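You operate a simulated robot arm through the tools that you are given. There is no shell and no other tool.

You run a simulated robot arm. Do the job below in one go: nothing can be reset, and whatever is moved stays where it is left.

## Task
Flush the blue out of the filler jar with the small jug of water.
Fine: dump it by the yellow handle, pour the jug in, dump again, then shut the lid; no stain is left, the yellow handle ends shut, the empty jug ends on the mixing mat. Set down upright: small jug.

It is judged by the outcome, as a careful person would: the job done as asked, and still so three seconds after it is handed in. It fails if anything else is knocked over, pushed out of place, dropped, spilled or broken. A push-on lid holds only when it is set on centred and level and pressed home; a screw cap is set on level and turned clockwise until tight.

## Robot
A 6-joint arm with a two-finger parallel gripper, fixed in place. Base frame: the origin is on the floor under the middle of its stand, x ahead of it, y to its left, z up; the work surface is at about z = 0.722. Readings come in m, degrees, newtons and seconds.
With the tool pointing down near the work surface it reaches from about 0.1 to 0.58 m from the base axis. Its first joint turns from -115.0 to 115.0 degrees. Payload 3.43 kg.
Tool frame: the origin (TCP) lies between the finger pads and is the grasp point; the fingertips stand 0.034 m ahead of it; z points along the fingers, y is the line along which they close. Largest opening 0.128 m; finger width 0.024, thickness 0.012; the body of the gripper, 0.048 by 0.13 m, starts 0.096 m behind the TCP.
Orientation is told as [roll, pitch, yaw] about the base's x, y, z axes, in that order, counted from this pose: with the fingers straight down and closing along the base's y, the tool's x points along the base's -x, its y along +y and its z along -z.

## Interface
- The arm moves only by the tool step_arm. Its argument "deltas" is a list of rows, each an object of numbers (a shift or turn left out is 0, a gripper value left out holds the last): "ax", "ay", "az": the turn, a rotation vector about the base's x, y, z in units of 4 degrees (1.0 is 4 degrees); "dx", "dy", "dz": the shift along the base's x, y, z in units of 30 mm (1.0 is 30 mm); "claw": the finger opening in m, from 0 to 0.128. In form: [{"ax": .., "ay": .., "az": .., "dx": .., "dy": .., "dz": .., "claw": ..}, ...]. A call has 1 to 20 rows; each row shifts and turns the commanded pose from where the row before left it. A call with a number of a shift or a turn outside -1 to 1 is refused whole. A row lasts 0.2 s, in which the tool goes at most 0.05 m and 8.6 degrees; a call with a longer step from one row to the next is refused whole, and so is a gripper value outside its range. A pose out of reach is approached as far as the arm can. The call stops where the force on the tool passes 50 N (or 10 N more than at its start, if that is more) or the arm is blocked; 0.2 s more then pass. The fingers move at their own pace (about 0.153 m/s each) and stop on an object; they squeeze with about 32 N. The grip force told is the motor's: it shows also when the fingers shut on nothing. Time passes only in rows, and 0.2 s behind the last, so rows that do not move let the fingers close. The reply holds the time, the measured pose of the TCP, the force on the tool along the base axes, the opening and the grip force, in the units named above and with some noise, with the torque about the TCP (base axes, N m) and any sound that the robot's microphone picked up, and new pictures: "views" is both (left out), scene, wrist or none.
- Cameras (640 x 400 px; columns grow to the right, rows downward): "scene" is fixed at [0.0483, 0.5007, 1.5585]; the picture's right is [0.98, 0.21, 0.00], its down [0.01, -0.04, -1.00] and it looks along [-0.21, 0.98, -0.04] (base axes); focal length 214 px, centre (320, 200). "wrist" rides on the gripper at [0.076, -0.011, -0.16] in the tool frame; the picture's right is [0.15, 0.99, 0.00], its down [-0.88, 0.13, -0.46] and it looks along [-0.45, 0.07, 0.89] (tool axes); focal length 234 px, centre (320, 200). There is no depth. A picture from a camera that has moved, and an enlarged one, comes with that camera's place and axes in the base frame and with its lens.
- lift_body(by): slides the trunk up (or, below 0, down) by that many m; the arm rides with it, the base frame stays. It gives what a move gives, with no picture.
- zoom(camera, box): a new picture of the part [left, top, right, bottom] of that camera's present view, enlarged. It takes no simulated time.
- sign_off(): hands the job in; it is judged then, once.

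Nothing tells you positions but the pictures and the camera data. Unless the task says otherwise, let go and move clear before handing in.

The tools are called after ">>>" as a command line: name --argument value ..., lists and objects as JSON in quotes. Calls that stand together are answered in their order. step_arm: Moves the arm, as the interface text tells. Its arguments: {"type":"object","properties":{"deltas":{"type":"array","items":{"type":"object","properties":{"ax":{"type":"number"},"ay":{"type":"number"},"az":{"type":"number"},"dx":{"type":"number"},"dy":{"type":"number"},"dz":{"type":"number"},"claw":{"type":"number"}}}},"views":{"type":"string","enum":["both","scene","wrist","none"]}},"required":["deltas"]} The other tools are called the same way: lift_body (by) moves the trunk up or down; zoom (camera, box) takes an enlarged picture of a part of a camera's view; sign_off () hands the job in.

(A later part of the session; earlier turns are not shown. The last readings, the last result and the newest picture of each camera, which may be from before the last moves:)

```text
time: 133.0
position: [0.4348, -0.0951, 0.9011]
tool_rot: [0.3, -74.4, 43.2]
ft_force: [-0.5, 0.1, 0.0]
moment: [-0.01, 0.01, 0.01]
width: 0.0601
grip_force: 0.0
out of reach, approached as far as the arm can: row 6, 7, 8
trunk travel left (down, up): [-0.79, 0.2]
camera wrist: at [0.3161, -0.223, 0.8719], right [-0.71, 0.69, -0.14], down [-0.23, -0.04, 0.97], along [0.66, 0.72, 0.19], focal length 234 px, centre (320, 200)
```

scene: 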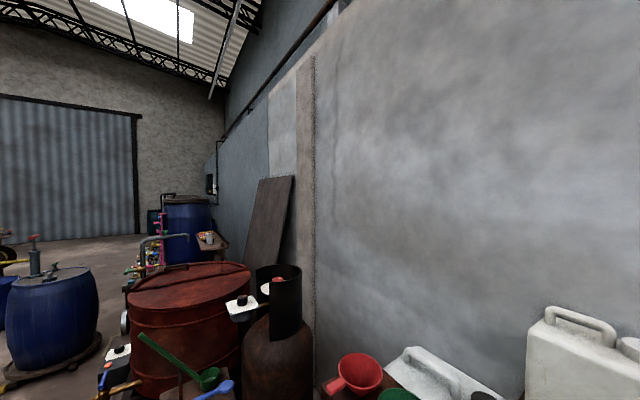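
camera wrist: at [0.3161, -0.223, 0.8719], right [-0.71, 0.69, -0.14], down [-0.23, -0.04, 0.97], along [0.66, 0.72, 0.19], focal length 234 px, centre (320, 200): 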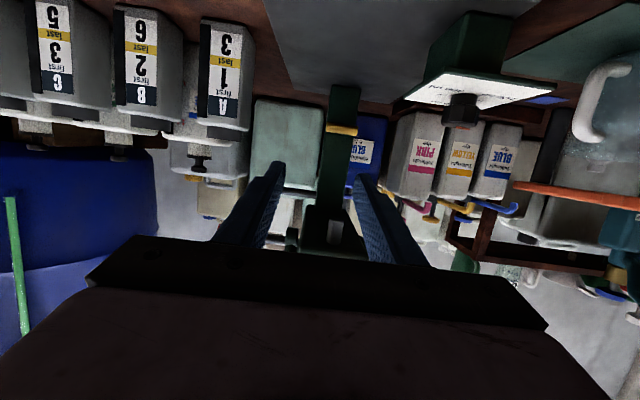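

I'll roll the gripper a quarter turn so that the fingers close above and below the bar, which leaves roll room both ways for turning the valve.

>>> step_arm --deltas '[{"ax": 0.7, "ay": 0.658, "az": -0.276}, {"ax": 0.7, "ay": 0.658, "az": -0.276}, {"ax": 0.7, "ay": 0.658, "az": -0.276}, {"ax": 0.7, "ay": 0.658, "az": -0.276}, {"ax": 0.7, "ay": 0.658, "az": -0.276}, {"ax": 0.7, "ay": 0.658, "az": -0.276}, {"ax": 0.7, "ay": 0.658, "az": -0.276}, {"ax": 0.7, "ay": 0.658, "az": -0.276}, {"ax": 0.7, "ay": 0.658, "az": -0.276}, {"ax": 0.7, "ay": 0.658, "az": -0.276}, {"ax": 0.7, "ay": 0.658, "az": -0.276}, {"ax": 0.7, "ay": 0.658, "az": -0.276}]' --views "none"

```text
time: 135.6
position: [0.4362, -0.0945, 0.9015]
tool_rot: [69.2, -40.2, -33.1]
ft_force: [-0.2, -0.4, 0.3]
moment: [0.03, 0.0, -0.04]
width: 0.0598
grip_force: 0.1
trunk travel left (down, up): [-0.79, 0.2]
```

>>> step_arm --deltas '[{"ax": 0.7, "ay": 0.658, "az": -0.276, "dx": -0.2, "dy": 0.2}, {"ax": 0.7, "ay": 0.658, "az": -0.276, "dx": -0.2, "dy": 0.2}, {"ax": 0.7, "ay": 0.658, "az": -0.276, "dx": -0.2, "dy": 0.2}, {"ax": 0.7, "ay": 0.658, "az": -0.276, "dx": -0.2, "dy": 0.2}, {"ax": 0.7, "ay": 0.658, "az": -0.276}, {"ax": 0.7, "ay": 0.658, "az": -0.276}, {"ax": 0.7, "ay": 0.658, "az": -0.276}, {"ax": 0.7, "ay": 0.658, "az": -0.276}, {"ax": 0.7, "ay": 0.658, "az": -0.276}, {"ax": 0.7, "ay": 0.658, "az": -0.276}, {"ax": 0.35, "ay": 0.329, "az": -0.138}]' --views "wrist"

```text
time: 138.0
position: [0.4118, -0.0701, 0.9013]
tool_rot: [74.1, -0.3, -47.1]
ft_force: [-0.2, 0.3, 0.1]
moment: [-0.01, 0.01, 0.01]
width: 0.0599
grip_force: 0.1
trunk travel left (down, up): [-0.79, 0.2]
camera wrist: at [0.2444, -0.1218, 0.9342], right [0.1, 0.3, 0.95], down [0.3, -0.92, 0.26], along [0.95, 0.27, -0.18], focal length 234 px, centre (320, 200)
```

wrist: 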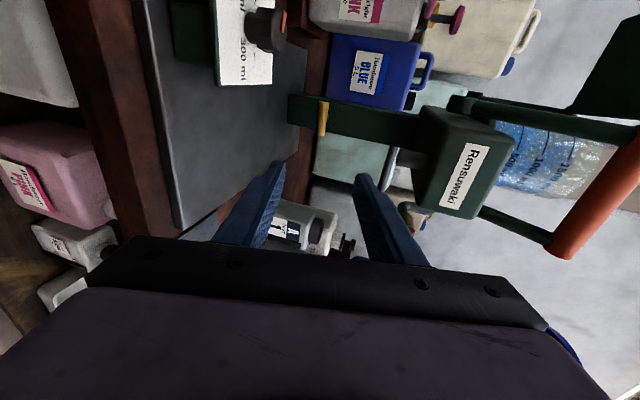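

>>> zoom --camera "wrist" --box '[280, 85, 370, 145]'

```text
6.67 times, centred on (325, 115) of wrist
camera zoom: at [0.2444, -0.1218, 0.9342], right [0.1, 0.3, 0.95], down [0.3, -0.92, 0.26], along [0.95, 0.27, -0.18], focal length 1561 px, centre (287, 767)
```

zoom: 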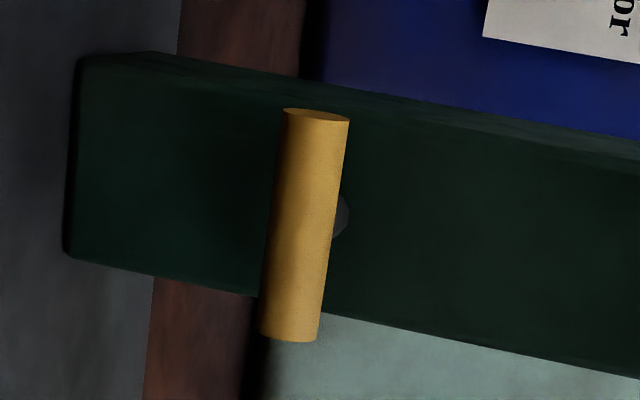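

The bar is centred at ≈(0.617, 0.139, 0.819) and my tool axis points almost straight at it. Approaching along the tool axis, most of the way first.

>>> step_arm --deltas '[{"dx": 0.65, "dy": 0.66, "dz": -0.26}, {"dx": 0.65, "dy": 0.66, "dz": -0.26}, {"dx": 0.65, "dy": 0.66, "dz": -0.26}, {"dx": 0.65, "dy": 0.66, "dz": -0.26}, {"dx": 0.65, "dy": 0.66, "dz": -0.26}, {"dx": 0.65, "dy": 0.66, "dz": -0.26}, {"dx": 0.65, "dy": 0.66, "dz": -0.26}]' --views "wrist"

```text
time: 139.6
position: [0.548, 0.0683, 0.8461]
tool_rot: [74.1, -0.3, -47.2]
ft_force: [-0.2, -0.7, -0.5]
moment: [0.01, -0.02, 0.0]
width: 0.0601
grip_force: 0.1
trunk travel left (down, up): [-0.79, 0.2]
camera wrist: at [0.3815, 0.0172, 0.8802], right [0.09, 0.3, 0.95], down [0.3, -0.92, 0.26], along [0.95, 0.26, -0.18], focal length 234 px, centre (320, 200)
```

wrist: 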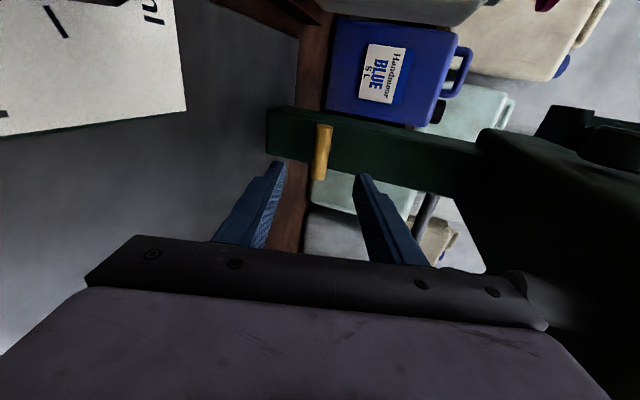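

>>> step_arm --deltas '[{"dx": 0.645, "dy": 0.667, "dz": -0.25}, {"dx": 0.645, "dy": 0.667, "dz": -0.25}, {"dx": 0.5, "dy": 0.52, "dz": -0.2}]' --views "wrist"

```text
time: 140.4
position: [0.6009, 0.1255, 0.8262]
tool_rot: [74.1, -0.4, -47.1]
ft_force: [0.2, 0.2, 0.7]
moment: [0.0, -0.01, -0.01]
width: 0.0601
grip_force: 0.1
trunk travel left (down, up): [-0.79, 0.2]
camera wrist: at [0.4339, 0.0731, 0.8581], right [0.09, 0.3, 0.95], down [0.3, -0.92, 0.26], along [0.95, 0.27, -0.18], focal length 234 px, centre (320, 200)
```

wrist: 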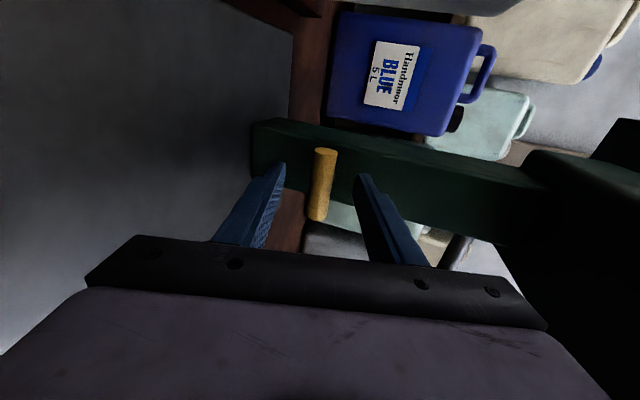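

The bar sits between the fingers. A few millimetres more, then close on it.

>>> step_arm --deltas '[{"dx": 0.15, "dy": 0.14, "dz": -0.06}, {"claw": 0.03}, {"claw": 0.0}, {"claw": 0.0}]' --views "wrist"

```text
time: 141.4
position: [0.6062, 0.1283, 0.8261]
tool_rot: [74.4, -0.4, -47.1]
ft_force: [3.8, 3.9, 6.5]
moment: [0.83, -0.83, 0.57]
width: 0.0214
grip_force: 45.1
trunk travel left (down, up): [-0.79, 0.2]
camera wrist: at [0.4389, 0.0769, 0.8575], right [0.09, 0.3, 0.95], down [0.3, -0.92, 0.26], along [0.95, 0.27, -0.17], focal length 234 px, centre (320, 200)
```

wrist: 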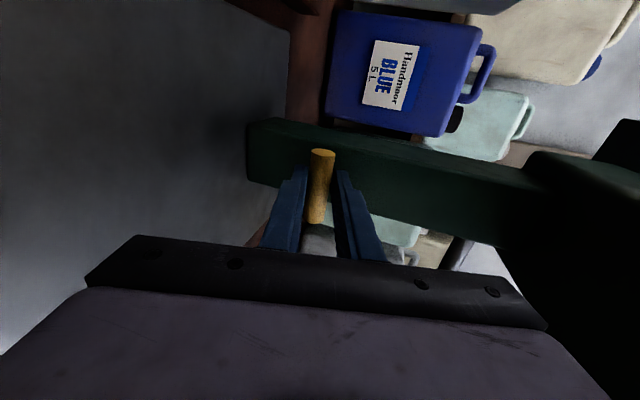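

Gripped. Now a small test turn about the shaft (8° clockwise seen from the front), watching the torque.

>>> step_arm --deltas '[{"ax": 0.5, "ay": 0.5}, {"ax": 0.707, "ay": 0.707}]' --views "wrist"

```text
time: 142.0
position: [0.6052, 0.1287, 0.8247]
tool_rot: [74.2, 6.2, -47.1]
ft_force: [3.8, 3.6, 8.5]
moment: [0.14, -1.56, 0.1]
width: 0.0228
grip_force: 44.9
trunk travel left (down, up): [-0.79, 0.2]
camera wrist: at [0.4419, 0.0736, 0.867], right [0.17, 0.21, 0.96], down [0.32, -0.93, 0.15], along [0.93, 0.28, -0.23], focal length 234 px, centre (320, 200)
```

wrist: 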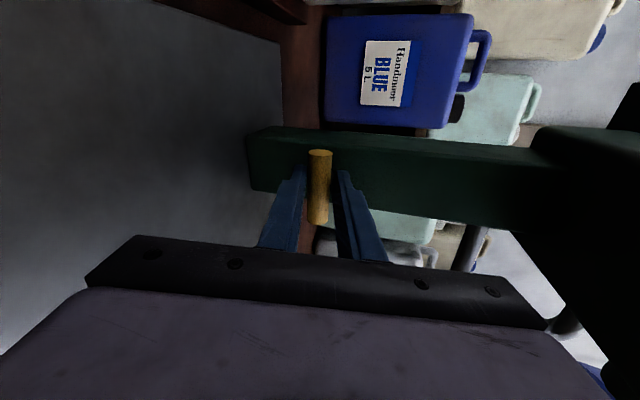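

>>> step_arm --deltas '[{"ax": -0.707, "ay": -0.707}, {"ax": -0.707, "ay": -0.707}, {"ax": -0.707, "ay": -0.707}]' --views "wrist"

```text
time: 142.8
position: [0.606, 0.1274, 0.8252]
tool_rot: [74.4, -5.6, -47.0]
ft_force: [0.8, 4.8, 11.9]
moment: [0.89, -0.87, -0.13]
width: 0.0211
grip_force: 44.8
trunk travel left (down, up): [-0.79, 0.2]
camera wrist: at [0.4364, 0.0788, 0.8501], right [0.03, 0.35, 0.93], down [0.29, -0.9, 0.33], along [0.96, 0.26, -0.13], focal length 234 px, centre (320, 200)
```

wrist: 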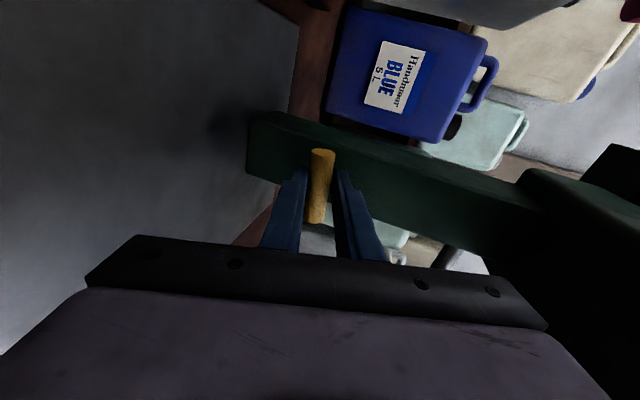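

The counter-clockwise direction turns freely (no torque), while clockwise resisted — so open is counter-clockwise. Continuing to turn.

>>> step_arm --deltas '[{"ax": -0.707, "ay": -0.707}, {"ax": -0.707, "ay": -0.707}, {"ax": -0.707, "ay": -0.707}, {"ax": -0.707, "ay": -0.707}, {"ax": -0.707, "ay": -0.707}]' --views "wrist"

```text
time: 143.6
position: [0.6053, 0.129, 0.8259]
tool_rot: [74.3, -15.2, -47.0]
ft_force: [-2.6, -2.9, 17.8]
moment: [-0.9, 4.7, 1.11]
width: 0.0216
grip_force: 44.9
trunk travel left (down, up): [-0.79, 0.2]
stopped in row 3: the force on the tool passed its limit at 60 N (the readings are from after the stop); the commanded pose is now the measured one
camera wrist: at [0.4338, 0.0813, 0.8367], right [-0.07, 0.47, 0.88], down [0.24, -0.85, 0.47], along [0.97, 0.24, -0.05], focal length 234 px, centre (320, 200)
```

wrist: 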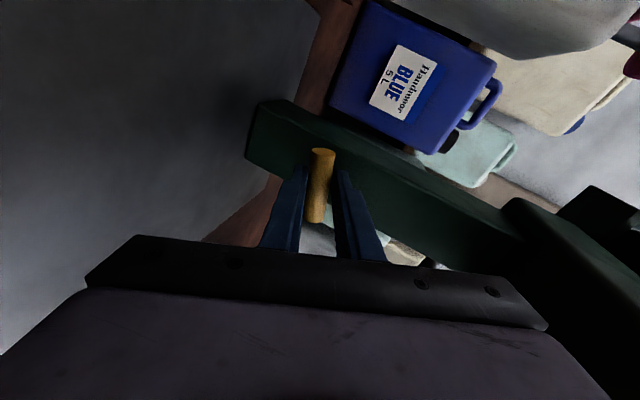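

>>> zoom --camera "wrist" --box '[230, 90, 410, 250]'

```text
2.50 times, centred on (320, 170) of wrist
camera zoom: at [0.4338, 0.0813, 0.8367], right [-0.07, 0.47, 0.88], down [0.24, -0.85, 0.47], along [0.97, 0.24, -0.05], focal length 585 px, centre (320, 275)
```

zoom: 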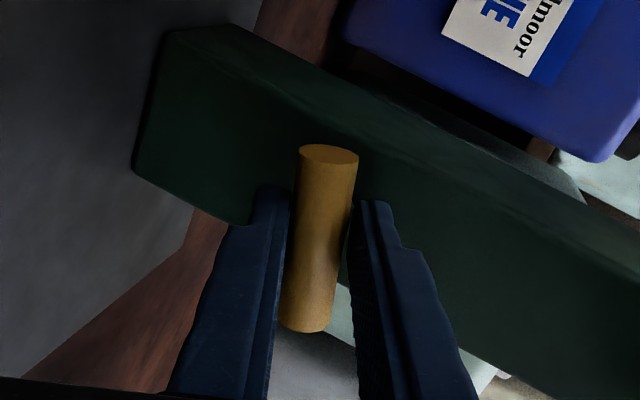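

The handle did turn ~15° with the gripper, but the stop came from my camera side swinging down onto the dial panel, not from the valve. I'll turn back, release, and regrip with the camera side up so that the counter-clockwise turn swings it clear.

>>> step_arm --deltas '[{"ax": 0.5, "ay": 0.5}, {"ax": 0.707, "ay": 0.707}, {"ax": 0.707, "ay": 0.707}, {"ax": 0.6, "ay": 0.6}]' --views "none"

```text
time: 144.6
position: [0.606, 0.1276, 0.8251]
tool_rot: [74.0, -1.1, -46.9]
ft_force: [-2.2, -7.2, 10.9]
moment: [0.8, -0.79, 0.41]
width: 0.021
grip_force: 45.1
trunk travel left (down, up): [-0.79, 0.2]
```

>>> step_arm --deltas '[{"claw": 0.06}, {"claw": 0.06}, {"dx": -0.65, "dy": -0.62, "dz": 0.25}, {"dx": -0.7, "dy": -0.66, "dz": 0.27}, {"dx": -0.7, "dy": -0.66, "dz": 0.27}, {"dx": -0.7, "dy": -0.66, "dz": 0.27}, {"dx": -0.7, "dy": -0.66, "dz": 0.27}]' --views "wrist"

>>> zoom --camera "wrist" --box '[100, 0, 400, 190]'

```text
time: 146.2
position: [0.5023, 0.031, 0.8646]
tool_rot: [73.8, -1.2, -46.9]
ft_force: [-0.3, 0.7, -0.3]
moment: [0.0, -0.01, 0.0]
width: 0.0602
grip_force: 0.0
trunk travel left (down, up): [-0.79, 0.2]
camera wrist: at [0.3351, -0.0207, 0.8969], right [0.09, 0.31, 0.95], down [0.3, -0.91, 0.27], along [0.95, 0.27, -0.17], focal length 234 px, centre (320, 200)
```

wrist: 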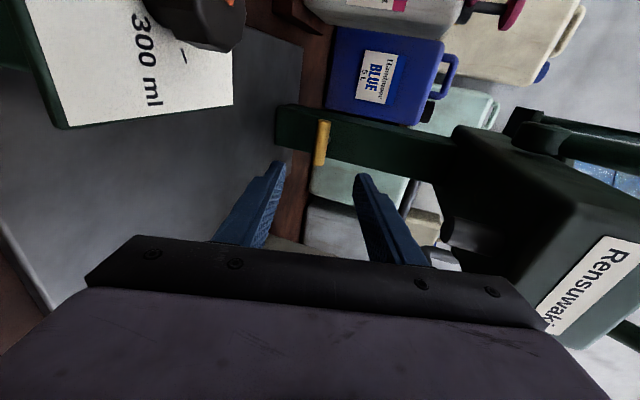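

```text
2.11 times, centred on (250, 95) of wrist
camera zoom: at [0.3351, -0.0207, 0.8969], right [0.09, 0.31, 0.95], down [0.3, -0.91, 0.27], along [0.95, 0.27, -0.17], focal length 493 px, centre (467, 421)
```

zoom: 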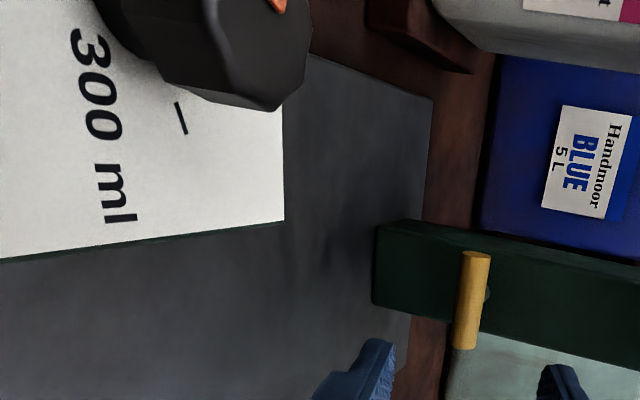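

>>> step_arm --deltas '[{"ax": 0.7, "ay": 0.658, "az": -0.276}, {"ax": 0.7, "ay": 0.658, "az": -0.276}, {"ax": 0.7, "ay": 0.658, "az": -0.276}, {"ax": 0.7, "ay": 0.658, "az": -0.276}, {"ax": 0.7, "ay": 0.658, "az": -0.276}, {"ax": 0.7, "ay": 0.658, "az": -0.276}, {"ax": 0.7, "ay": 0.658, "az": -0.276}, {"ax": 0.7, "ay": 0.658, "az": -0.276}, {"ax": 0.7, "ay": 0.658, "az": -0.276}, {"ax": 0.7, "ay": 0.658, "az": -0.276}, {"ax": 0.7, "ay": 0.658, "az": -0.276}, {"ax": 0.7, "ay": 0.658, "az": -0.276}, {"ax": 0.7, "ay": 0.658, "az": -0.276}, {"ax": 0.7, "ay": 0.658, "az": -0.276}, {"ax": 0.7, "ay": 0.658, "az": -0.276}, {"ax": 0.7, "ay": 0.658, "az": -0.276}]' --views "none"

```text
time: 149.6
position: [0.5012, 0.0311, 0.8633]
tool_rot: [56.9, 58.6, -75.7]
ft_force: [0.1, 0.1, 0.0]
moment: [-0.02, -0.02, -0.01]
width: 0.0603
grip_force: 0.0
trunk travel left (down, up): [-0.79, 0.2]
```

>>> step_arm --deltas '[{"ax": 0.7, "ay": 0.658, "az": -0.276}, {"ax": 0.7, "ay": 0.658, "az": -0.276}, {"ax": 0.7, "ay": 0.658, "az": -0.276}, {"ax": 0.7, "ay": 0.658, "az": -0.276}, {"ax": 0.7, "ay": 0.658, "az": -0.276}, {"ax": 0.7, "ay": 0.658, "az": -0.276}, {"ax": 0.684, "ay": -0.73}, {"ax": 0.684, "ay": -0.73}, {"ax": 0.684, "ay": -0.73}, {"claw": 0.09}]' --views "wrist"

```text
time: 151.8
position: [0.5009, 0.0318, 0.8639]
tool_rot: [36.1, 84.6, -100.3]
ft_force: [-0.2, 0.3, 0.2]
moment: [-0.02, 0.05, 0.01]
width: 0.0901
grip_force: 0.0
trunk travel left (down, up): [-0.79, 0.2]
camera wrist: at [0.3796, -0.0632, 0.9506], right [0.68, -0.7, 0.2], down [-0.25, -0.49, -0.83], along [0.68, 0.52, -0.51], focal length 234 px, centre (320, 200)
```

wrist: 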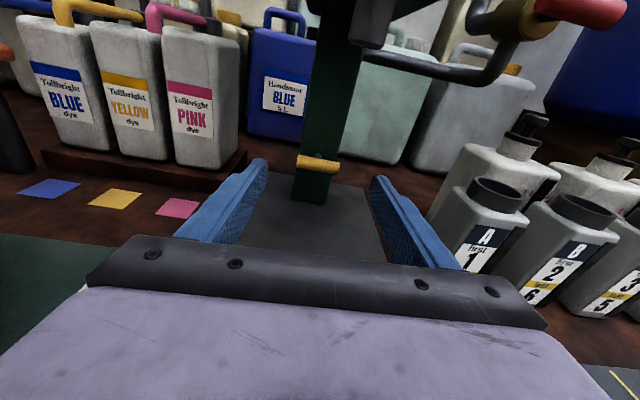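

The upright view shows the T-bar straight ahead. I'll zoom to check its orientation.

>>> zoom --camera "wrist" --box '[270, 130, 370, 200]'

```text
5.71 times, centred on (320, 165) of wrist
camera zoom: at [0.3796, -0.0632, 0.9506], right [0.68, -0.7, 0.2], down [-0.25, -0.49, -0.83], along [0.68, 0.52, -0.51], focal length 1338 px, centre (320, 400)
```

zoom: 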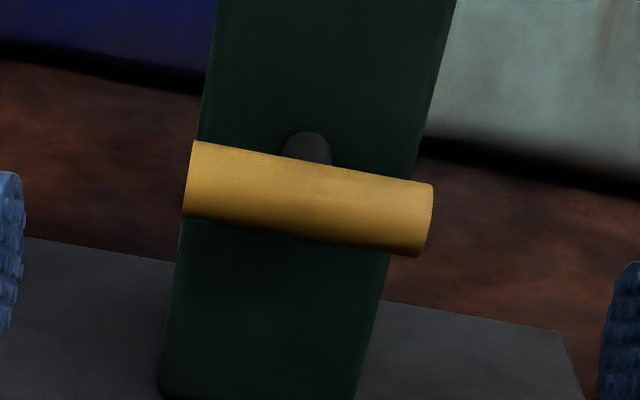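

The bar is horizontal (shut). Lowering and advancing with the fingers open to straddle the bar's two ends.

>>> step_arm --deltas '[{"dz": -0.53}, {"dz": -0.53}, {"dx": 0.74, "dy": 0.67, "dz": -0.07}, {"dx": 0.74, "dy": 0.67, "dz": -0.07}, {"dx": 0.74, "dy": 0.67, "dz": -0.07}]' --views "wrist"

```text
time: 153.0
position: [0.5693, 0.0935, 0.8264]
tool_rot: [35.9, 84.5, -100.5]
ft_force: [0.5, 1.1, -0.3]
moment: [-0.01, 0.01, -0.01]
width: 0.0901
grip_force: 0.2
trunk travel left (down, up): [-0.79, 0.2]
camera wrist: at [0.4461, -0.0023, 0.9134], right [0.69, -0.7, 0.2], down [-0.26, -0.49, -0.83], along [0.68, 0.52, -0.51], focal length 234 px, centre (320, 200)
```

wrist: 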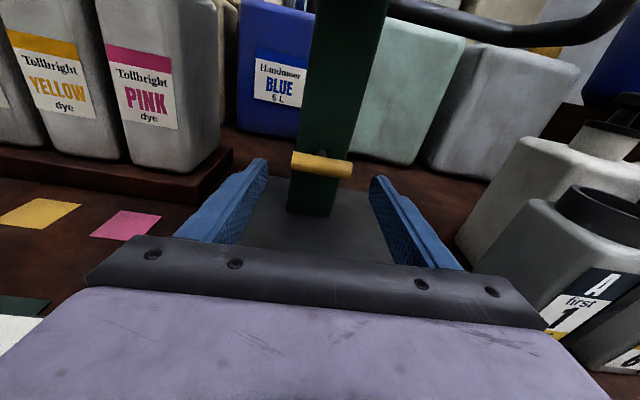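

>>> step_arm --deltas '[{"dx": 0.72, "dy": 0.655, "dz": -0.1}, {"dx": 0.72, "dy": 0.655, "dz": -0.1}]' --views "wrist"

>>> zoom --camera "wrist" --box '[240, 120, 400, 230]'

```text
time: 153.6
position: [0.6118, 0.1306, 0.8183]
tool_rot: [35.5, 84.5, -101.0]
ft_force: [-0.2, -0.4, -1.3]
moment: [0.0, -0.01, 0.0]
width: 0.09
grip_force: 0.1
trunk travel left (down, up): [-0.79, 0.2]
camera wrist: at [0.49, 0.0364, 0.9072], right [0.69, -0.7, 0.2], down [-0.26, -0.49, -0.83], along [0.68, 0.52, -0.51], focal length 234 px, centre (320, 200)
```

wrist: 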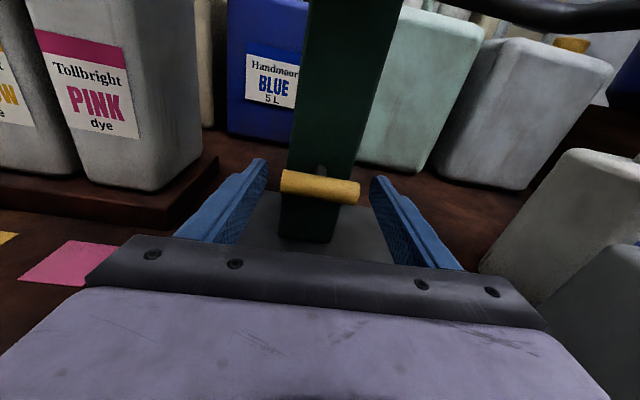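

```text
3.64 times, centred on (320, 175) of wrist
camera zoom: at [0.49, 0.0364, 0.9072], right [0.69, -0.7, 0.2], down [-0.26, -0.49, -0.83], along [0.68, 0.52, -0.51], focal length 852 px, centre (320, 291)
```

zoom: 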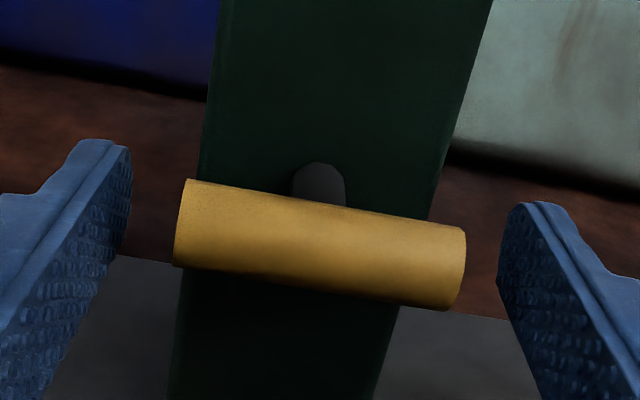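

>>> step_arm --deltas '[{"dz": 0.08}, {"claw": 0.05}, {"claw": 0.03}, {"claw": 0.03}]' --views "wrist"

```text
time: 154.6
position: [0.6119, 0.1314, 0.8222]
tool_rot: [35.5, 84.5, -100.9]
ft_force: [-0.5, 3.3, -1.5]
moment: [0.06, -0.1, -0.02]
width: 0.0784
grip_force: 45.1
trunk travel left (down, up): [-0.79, 0.2]
camera wrist: at [0.4895, 0.0366, 0.9096], right [0.69, -0.7, 0.2], down [-0.26, -0.49, -0.83], along [0.68, 0.52, -0.51], focal length 234 px, centre (320, 200)
```

wrist: 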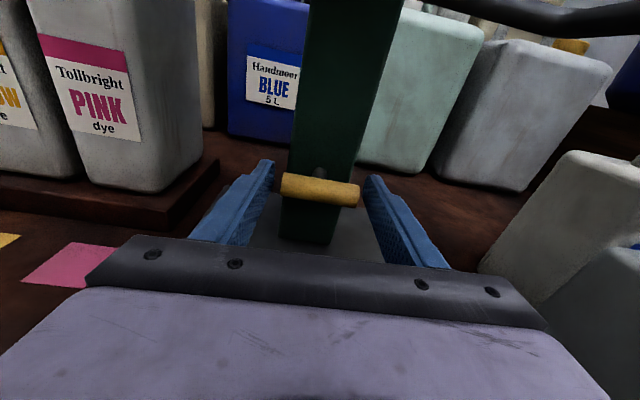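

The fingers are holding the bar by its ends (0.078 m). Now turning counter-clockwise gently.

>>> step_arm --deltas '[{"ax": -0.707, "ay": -0.707}, {"ax": -0.707, "ay": -0.707}, {"ax": -0.707, "ay": -0.707}, {"ax": -0.707, "ay": -0.707}]' --views "wrist"

```text
time: 155.6
position: [0.6104, 0.131, 0.822]
tool_rot: [78.5, 70.4, -58.5]
ft_force: [-0.3, 7.2, 0.7]
moment: [-0.17, 0.22, -0.24]
width: 0.0782
grip_force: 45.0
trunk travel left (down, up): [-0.79, 0.2]
camera wrist: at [0.4725, 0.0534, 0.9006], right [0.62, -0.63, 0.46], down [-0.1, -0.65, -0.76], along [0.78, 0.42, -0.46], focal length 234 px, centre (320, 200)
```

wrist: 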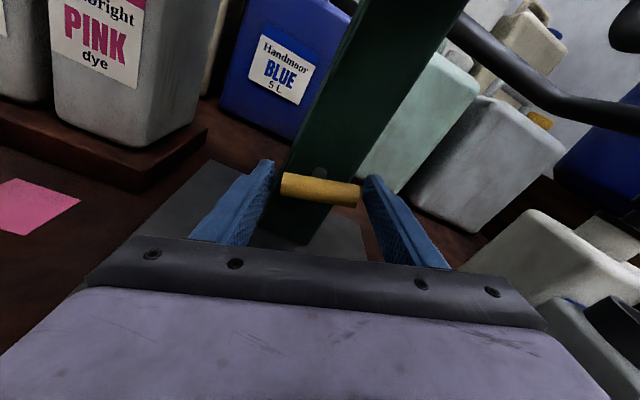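

It turns freely with the gripper. Continuing.

>>> step_arm --deltas '[{"ax": -0.707, "ay": -0.707}, {"ax": -0.707, "ay": -0.707}, {"ax": -0.707, "ay": -0.707}, {"ax": -0.707, "ay": -0.707}, {"ax": -0.707, "ay": -0.707}, {"ax": -0.707, "ay": -0.707}, {"ax": -0.707, "ay": -0.707}, {"ax": -0.707, "ay": -0.707}]' --views "wrist"

```text
time: 157.4
position: [0.6112, 0.1323, 0.8214]
tool_rot: [87.5, 38.6, -50.8]
ft_force: [-6.9, 8.7, -4.9]
moment: [0.59, -0.54, -0.41]
width: 0.0783
grip_force: 45.0
trunk travel left (down, up): [-0.79, 0.2]
camera wrist: at [0.4473, 0.0787, 0.8654], right [0.35, -0.36, 0.86], down [0.15, -0.89, -0.43], along [0.93, 0.28, -0.26], focal length 234 px, centre (320, 200)
```

wrist: 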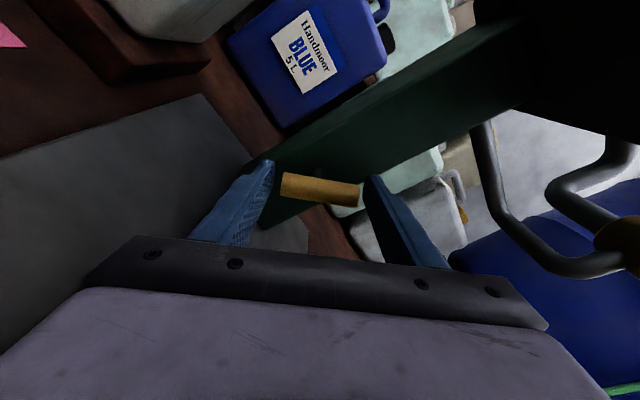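

It follows smoothly (about 48° so far). To keep the camera side off the dial panel, I'll swing the tool's tail to the right around the bar's own axis while finishing the turn.

>>> step_arm --deltas '[{"ax": -0.707, "ay": -0.707}, {"ax": -0.707, "ay": -0.707}, {"ax": 0.38, "ay": -0.38, "az": 0.84}, {"ax": 0.38, "ay": -0.38, "az": 0.84}, {"ax": 0.38, "ay": -0.38, "az": 0.84}, {"ax": 0.38, "ay": -0.38, "az": 0.84}]' --views "wrist"

```text
time: 158.8
position: [0.6122, 0.1318, 0.8197]
tool_rot: [98.0, 30.5, -32.1]
ft_force: [-5.8, 6.7, 2.3]
moment: [-3.27, 4.67, -3.27]
width: 0.0781
grip_force: 45.2
trunk travel left (down, up): [-0.79, 0.2]
camera wrist: at [0.4587, 0.0423, 0.83], right [0.24, -0.31, 0.92], down [0.42, -0.82, -0.39], along [0.87, 0.48, -0.06], focal length 234 px, centre (320, 200)
```

wrist: 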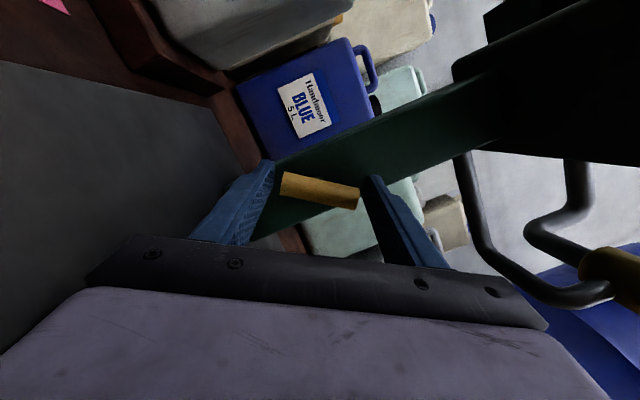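

The resisting moment suggests fingertip corners touching the column. Undoing that swing.

>>> step_arm --deltas '[{"ax": -0.38, "ay": 0.38, "az": -0.84}, {"ax": -0.38, "ay": 0.38, "az": -0.84}, {"ax": -0.38, "ay": 0.38, "az": -0.84}, {"ax": -0.38, "ay": 0.38, "az": -0.84}]' --views "wrist"

```text
time: 159.8
position: [0.6103, 0.1328, 0.82]
tool_rot: [88.5, 30.7, -50.0]
ft_force: [-5.9, 9.0, -9.7]
moment: [0.3, -0.29, 1.06]
width: 0.0776
grip_force: 45.8
trunk travel left (down, up): [-0.79, 0.2]
camera wrist: at [0.4437, 0.0829, 0.8545], right [0.26, -0.27, 0.92], down [0.19, -0.93, -0.33], along [0.95, 0.26, -0.19], focal length 234 px, centre (320, 200)
```

wrist: 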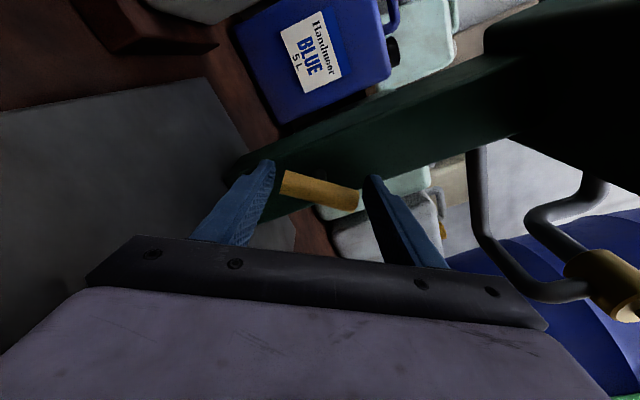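

>>> zoom --camera "wrist" --box '[220, 110, 420, 260]'

```text
2.67 times, centred on (320, 185) of wrist
camera zoom: at [0.4437, 0.0829, 0.8545], right [0.26, -0.27, 0.92], down [0.19, -0.93, -0.33], along [0.95, 0.26, -0.19], focal length 624 px, centre (320, 240)
```

zoom: 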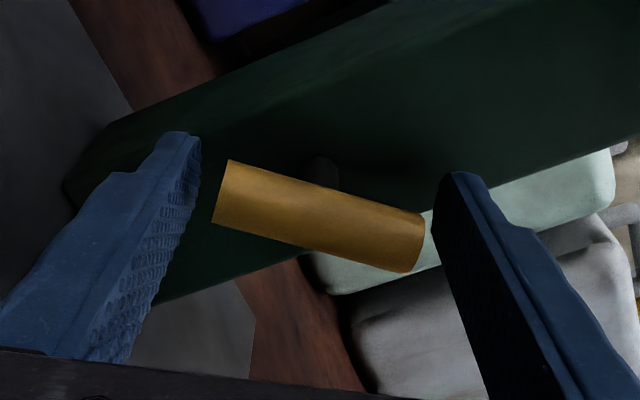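

The bar is at ~49°, slightly lagging the gripper. I'll pull back a few millimetres, raise the tool's tail a bit for clearance over the dial, and continue the roll.

>>> step_arm --deltas '[{"dx": -0.1, "dy": -0.1}, {"ax": -0.707, "ay": 0.707}, {"ax": -0.707, "ay": 0.707}, {"ax": -0.35, "ay": 0.35}, {"ax": -0.695, "ay": -0.664, "az": 0.276}, {"ax": -0.695, "ay": -0.664, "az": 0.276}, {"ax": -0.695, "ay": -0.664, "az": 0.276}, {"ax": -0.695, "ay": -0.664, "az": 0.276}]' --views "wrist"

```text
time: 161.6
position: [0.6095, 0.1268, 0.8216]
tool_rot: [79.3, 14.1, -50.8]
ft_force: [2.0, -0.7, 0.2]
moment: [-0.09, 0.08, 0.12]
width: 0.0314
grip_force: 1.1
trunk travel left (down, up): [-0.79, 0.2]
camera wrist: at [0.4416, 0.0792, 0.8587], right [0.2, 0.04, 0.98], down [0.24, -0.97, -0.01], along [0.95, 0.24, -0.21], focal length 234 px, centre (320, 200)
```

wrist: 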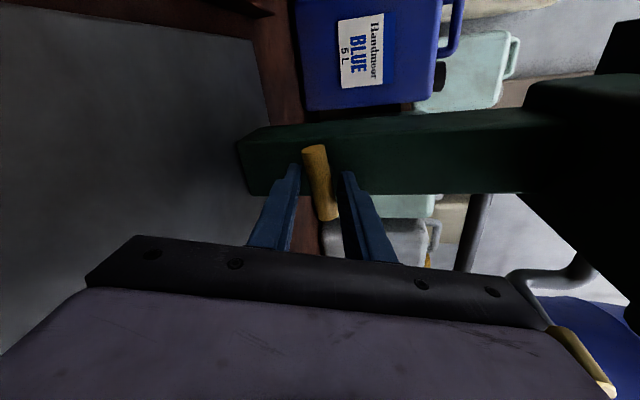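

The end-grip slipped and the bar went back to horizontal (shut). I'll instead grip across the bar (vertical closing) on its right half, so the camera stays clear of the dial while I turn about the shaft. First open and square up.

>>> step_arm --deltas '[{"claw": 0.06}, {"claw": 0.06}, {"ax": -0.695, "ay": -0.664, "az": 0.276}, {"ax": -0.695, "ay": -0.664, "az": 0.276}, {"ax": -0.695, "ay": -0.664, "az": 0.276}, {"ax": -0.35, "ay": -0.33, "az": 0.138}, {"dx": 0.26, "dy": -0.26}, {"dx": 0.26, "dy": -0.26}]' --views "wrist"

>>> zoom --camera "wrist" --box '[220, 110, 420, 260]'

```text
time: 163.4
position: [0.6248, 0.1122, 0.8217]
tool_rot: [79.9, 0.6, -46.8]
ft_force: [-0.7, 0.0, 0.4]
moment: [0.04, -0.02, 0.01]
width: 0.0598
grip_force: 0.1
trunk travel left (down, up): [-0.79, 0.2]
camera wrist: at [0.4565, 0.0584, 0.84], right [0.03, 0.22, 0.98], down [0.29, -0.93, 0.2], along [0.96, 0.28, -0.1], focal length 234 px, centre (320, 200)
```

wrist: 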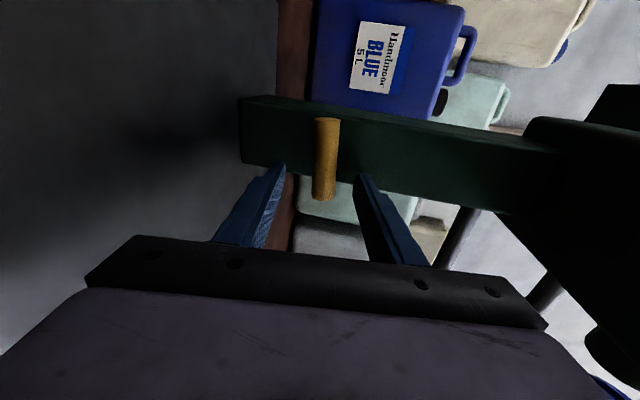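

```text
2.67 times, centred on (320, 185) of wrist
camera zoom: at [0.4565, 0.0584, 0.84], right [0.03, 0.22, 0.98], down [0.29, -0.93, 0.2], along [0.96, 0.28, -0.1], focal length 624 px, centre (320, 240)
```

zoom: 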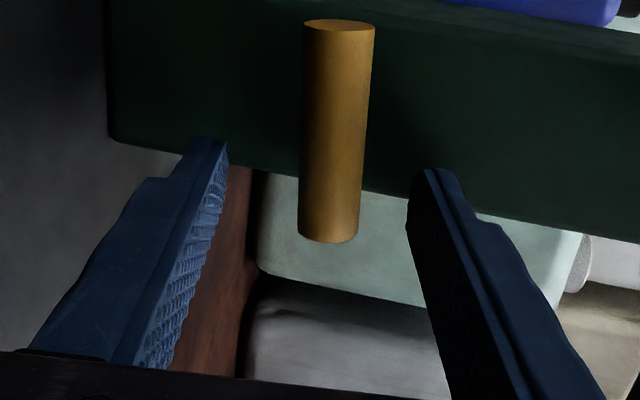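

>>> step_arm --deltas '[{"dx": -0.15, "dy": 0.15, "dz": 0.1}, {"claw": 0.03}, {"claw": 0.0}, {"claw": 0.0}]' --views "wrist"

```text
time: 164.4
position: [0.6205, 0.1167, 0.8222]
tool_rot: [79.6, 0.7, -46.8]
ft_force: [-1.2, -3.7, -10.5]
moment: [-0.75, -0.44, 0.48]
width: 0.0187
grip_force: 44.6
trunk travel left (down, up): [-0.79, 0.2]
camera wrist: at [0.4516, 0.0627, 0.8416], right [0.04, 0.22, 0.97], down [0.29, -0.93, 0.2], along [0.95, 0.28, -0.1], focal length 234 px, centre (320, 200)
```

wrist: 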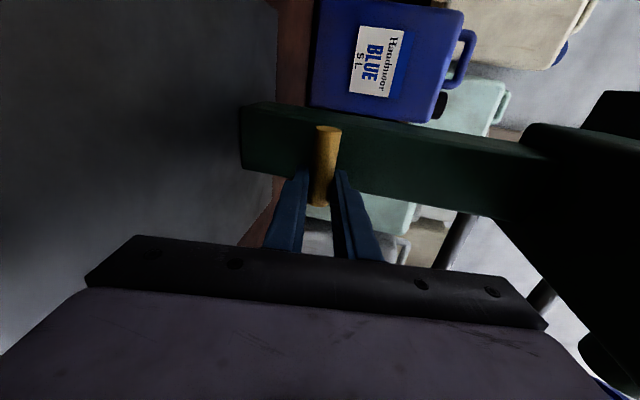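

Held across the bar. Turning counter-clockwise about the shaft with the small matching arc.

>>> step_arm --deltas '[{"ax": -0.707, "ay": -0.707, "dz": 0.039}, {"ax": -0.707, "ay": -0.707, "dz": 0.039}, {"ax": -0.707, "ay": -0.707, "dz": 0.038}, {"ax": -0.707, "ay": -0.707, "dz": 0.038, "dx": -0.007, "dy": 0.007}]' --views "wrist"

```text
time: 165.4
position: [0.6185, 0.1177, 0.8269]
tool_rot: [79.9, -15.4, -46.9]
ft_force: [-9.1, -0.3, -17.5]
moment: [-0.08, -0.25, -1.05]
width: 0.0187
grip_force: 44.6
trunk travel left (down, up): [-0.79, 0.2]
camera wrist: at [0.4494, 0.0647, 0.8232], right [-0.15, 0.41, 0.9], down [0.23, -0.87, 0.43], along [0.96, 0.27, 0.03], focal length 234 px, centre (320, 200)
```

wrist: 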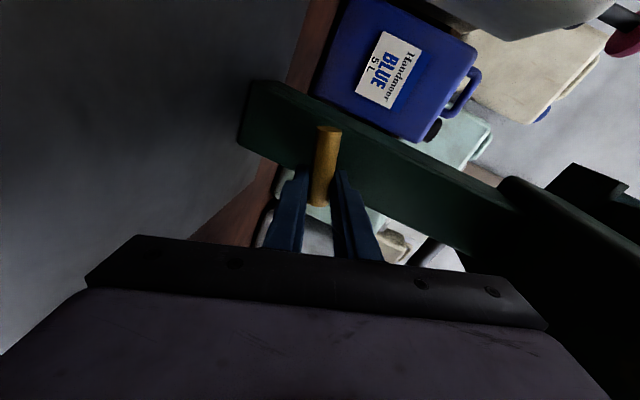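

>>> step_arm --deltas '[{"ax": -0.707, "ay": -0.707, "dx": -0.01, "dy": 0.01}, {"ax": -0.707, "ay": -0.707, "dx": -0.01, "dy": 0.01}, {"ax": -0.707, "ay": -0.707, "dx": -0.012, "dy": 0.012}, {"ax": -0.707, "ay": -0.707, "dx": -0.015, "dy": 0.015}, {"ax": -0.707, "ay": -0.707, "dx": -0.015, "dy": 0.015}]' --views "wrist"

```text
time: 166.3
position: [0.6177, 0.1172, 0.8303]
tool_rot: [80.0, -26.6, -47.2]
ft_force: [-1.2, 2.6, 26.7]
moment: [-2.76, 8.54, -0.25]
width: 0.0189
grip_force: 45.1
trunk travel left (down, up): [-0.79, 0.2]
stopped in row 4: the force on the tool passed its limit at 59 N (the readings are from after the stop); the commanded pose is now the measured one
camera wrist: at [0.4498, 0.0642, 0.8113], right [-0.26, 0.53, 0.81], down [0.16, -0.8, 0.58], along [0.95, 0.28, 0.12], focal length 234 px, centre (320, 200)
```

wrist: 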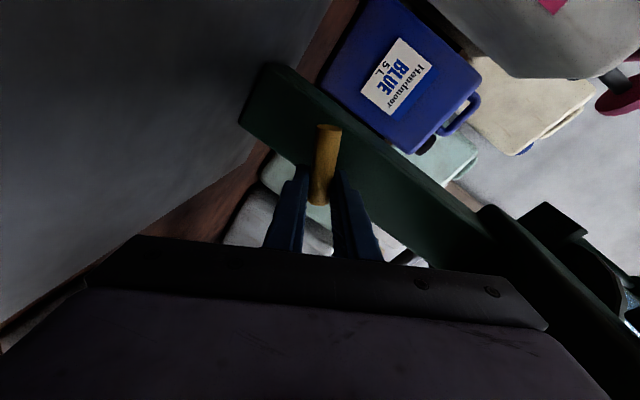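

The camera housing is touching the dial panel again at this angle. I'll ease back a little and release to see whether the valve stays where it's put.

>>> step_arm --deltas '[{"ax": 0.707, "ay": 0.707}, {"claw": 0.06}, {"claw": 0.06}]' --views "wrist"

```text
time: 167.2
position: [0.6203, 0.1184, 0.827]
tool_rot: [79.8, -22.9, -47.0]
ft_force: [1.1, -0.9, 0.5]
moment: [-0.02, 0.0, 0.02]
width: 0.0599
grip_force: 0.1
trunk travel left (down, up): [-0.79, 0.2]
camera wrist: at [0.4502, 0.0646, 0.8142], right [-0.22, 0.5, 0.84], down [0.19, -0.82, 0.54], along [0.96, 0.28, 0.09], focal length 234 px, centre (320, 200)
```

wrist: 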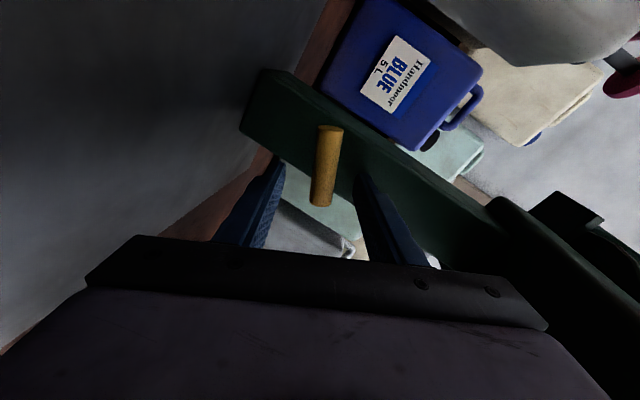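

The valve stays where it's put (no spring). I'll rotate the gripper back level and then simply lift the bar's right end with the lower finger, which moves the camera up and away from the dial.

>>> step_arm --deltas '[{"ax": 0.705, "ay": 0.68, "az": -0.18}, {"ax": 0.705, "ay": 0.68, "az": -0.18}, {"ax": 0.705, "ay": 0.68, "az": -0.18}, {"ax": 0.705, "ay": 0.68, "az": -0.18}, {"ax": 0.705, "ay": 0.68, "az": -0.18}, {"ax": 0.5, "ay": 0.48, "az": -0.13}]' --views "wrist"

>>> zoom --camera "wrist" --box '[220, 110, 420, 260]'

```text
time: 168.6
position: [0.6185, 0.1174, 0.8277]
tool_rot: [78.7, -0.5, -50.9]
ft_force: [-0.5, 0.3, -0.6]
moment: [0.01, 0.02, -0.04]
width: 0.0602
grip_force: 0.1
trunk travel left (down, up): [-0.79, 0.2]
camera wrist: at [0.4475, 0.0759, 0.8478], right [0.05, 0.24, 0.97], down [0.23, -0.95, 0.23], along [0.97, 0.21, -0.1], focal length 234 px, centre (320, 200)
```

wrist: 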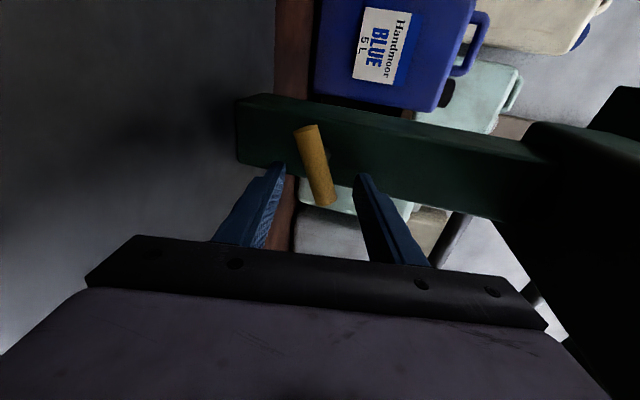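

```text
2.67 times, centred on (320, 185) of wrist
camera zoom: at [0.4475, 0.0759, 0.8478], right [0.05, 0.24, 0.97], down [0.23, -0.95, 0.23], along [0.97, 0.21, -0.1], focal length 624 px, centre (320, 240)
```

zoom: 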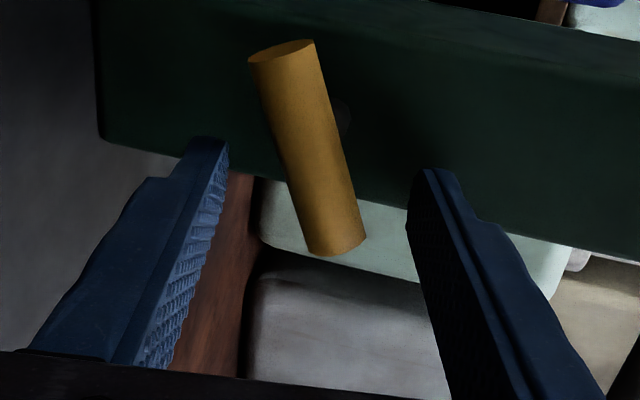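

>>> step_arm --deltas '[{"claw": 0.034}, {"claw": 0.034, "dz": 0.15}, {"dz": 0.15}, {"dz": 0.15}, {"dz": 0.15}]' --views "wrist"

```text
time: 169.8
position: [0.619, 0.1161, 0.8396]
tool_rot: [77.8, -0.5, -51.1]
ft_force: [4.9, -3.7, -24.7]
moment: [-0.46, -0.24, -0.26]
width: 0.0481
grip_force: 12.5
trunk travel left (down, up): [-0.79, 0.2]
camera wrist: at [0.4483, 0.0756, 0.8619], right [0.07, 0.25, 0.97], down [0.23, -0.95, 0.23], along [0.97, 0.2, -0.12], focal length 234 px, centre (320, 200)
```

wrist: 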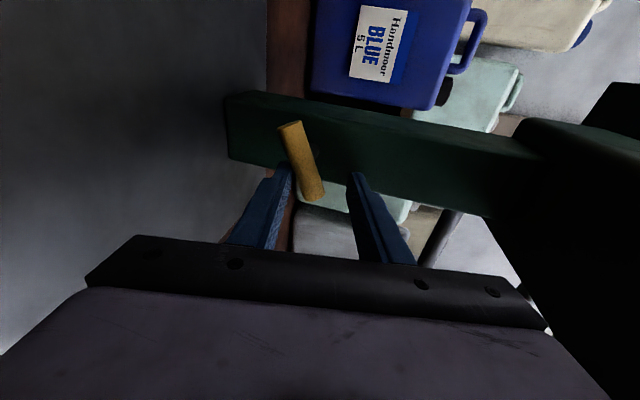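

>>> step_arm --deltas '[{"dz": 0.15}, {"dz": 0.15}, {"dz": 0.15}]' --views "wrist"

```text
time: 170.6
position: [0.6236, 0.1146, 0.8605]
tool_rot: [78.8, -0.7, -51.3]
ft_force: [16.4, -13.8, -6.4]
moment: [-0.34, -0.43, -0.26]
width: 0.0374
grip_force: 2.4
trunk travel left (down, up): [-0.79, 0.2]
camera wrist: at [0.4515, 0.0741, 0.8799], right [0.05, 0.24, 0.97], down [0.22, -0.95, 0.23], along [0.97, 0.2, -0.1], focal length 234 px, centre (320, 200)
```

wrist: 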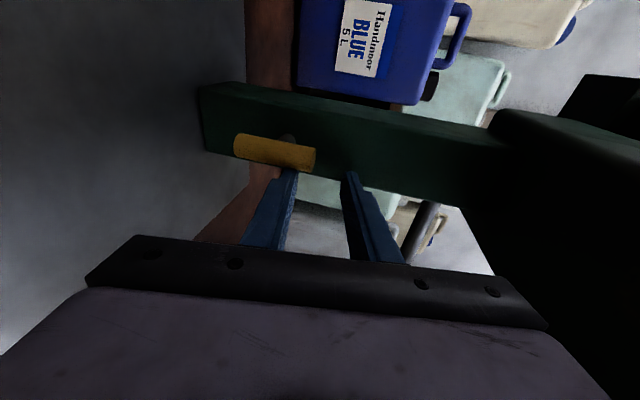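

The handle has swung to vertical — a quarter turn, now open. I'll ease off it, and back out to check that the jar is draining.

>>> step_arm --deltas '[{"dx": 0.2, "dy": -0.2}, {"claw": 0.05, "dx": 0.1, "dy": -0.1}]' --views "wrist"

```text
time: 171.2
position: [0.6265, 0.1092, 0.8595]
tool_rot: [78.7, -0.5, -50.7]
ft_force: [-0.3, -0.6, 0.6]
moment: [0.03, 0.03, 0.0]
width: 0.0501
grip_force: 0.1
trunk travel left (down, up): [-0.79, 0.2]
camera wrist: at [0.456, 0.0673, 0.8789], right [0.05, 0.24, 0.97], down [0.23, -0.95, 0.23], along [0.97, 0.21, -0.1], focal length 234 px, centre (320, 200)
```

wrist: 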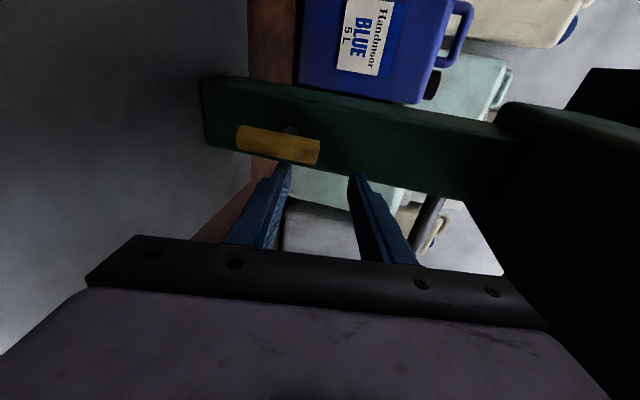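

>>> step_arm --deltas '[{"dx": -0.757, "dy": -0.624}, {"dx": -0.757, "dy": -0.624}, {"dx": -0.757, "dy": -0.624}, {"dx": -0.757, "dy": -0.624}, {"dx": -0.757, "dy": -0.624}]' --views "wrist"

>>> zoom --camera "wrist" --box '[250, 80, 640, 240]'

```text
time: 172.3
position: [0.5151, 0.016, 0.8601]
tool_rot: [78.7, -0.8, -50.9]
ft_force: [0.8, -0.8, 0.1]
moment: [-0.02, 0.0, 0.02]
width: 0.0499
grip_force: 0.0
trunk travel left (down, up): [-0.79, 0.2]
camera wrist: at [0.3431, -0.0256, 0.879], right [0.05, 0.24, 0.97], down [0.23, -0.95, 0.23], along [0.97, 0.21, -0.1], focal length 234 px, centre (320, 200)
```

wrist: 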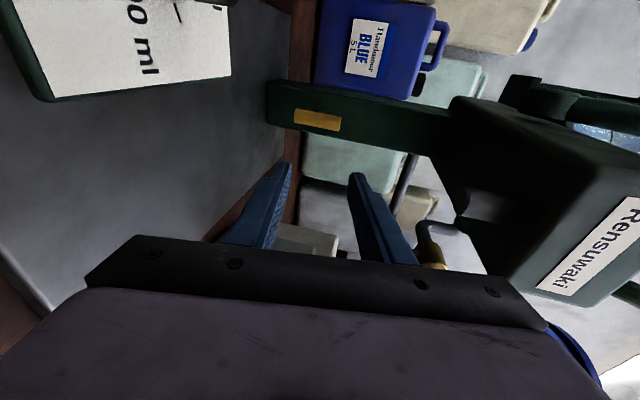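

```text
1.64 times, centred on (445, 160) of wrist
camera zoom: at [0.3431, -0.0256, 0.879], right [0.05, 0.24, 0.97], down [0.23, -0.95, 0.23], along [0.97, 0.21, -0.1], focal length 384 px, centre (115, 266)
```

zoom: 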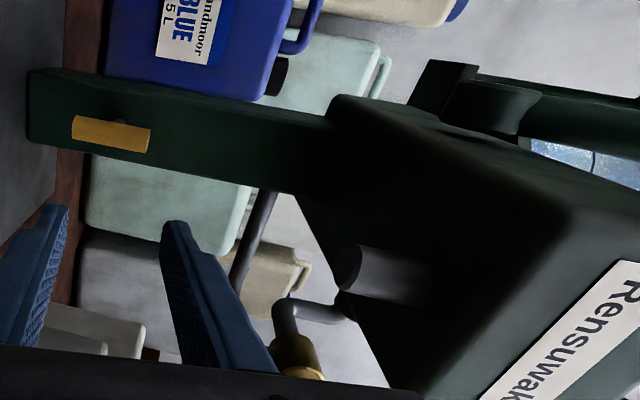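

>>> zoom --camera "wrist" --box '[540, 80, 640, 160]'

>>> zoom --camera "wrist" --box '[380, 130, 500, 270]'

```text
5.00 times, centred on (590, 120) of wrist
camera zoom: at [0.3431, -0.0256, 0.879], right [0.05, 0.24, 0.97], down [0.23, -0.95, 0.23], along [0.97, 0.21, -0.1], focal length 1171 px, centre (-1030, 600)
```

zoom: 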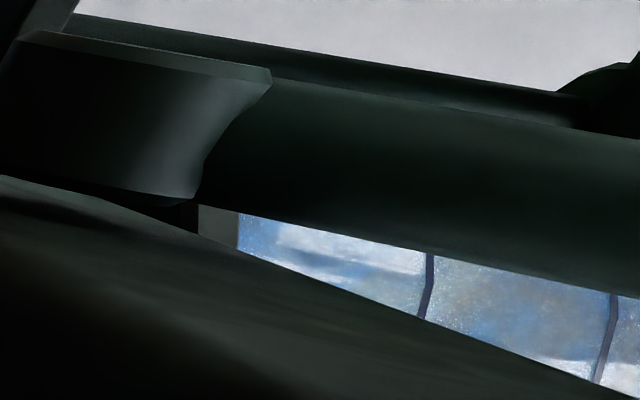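

```text
2.86 times, centred on (440, 200) of wrist
camera zoom: at [0.3431, -0.0256, 0.879], right [0.05, 0.24, 0.97], down [0.23, -0.95, 0.23], along [0.97, 0.21, -0.1], focal length 669 px, centre (-23, 200)
```

zoom: 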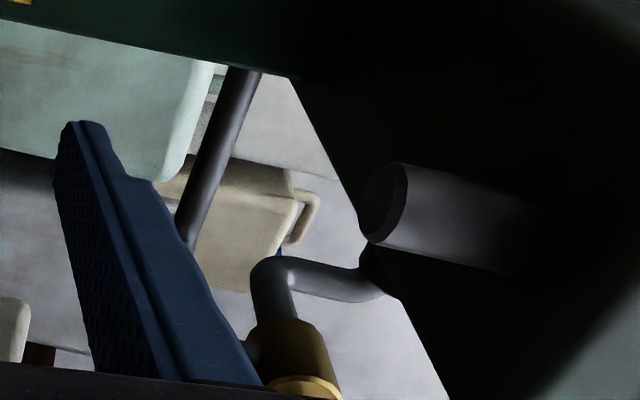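

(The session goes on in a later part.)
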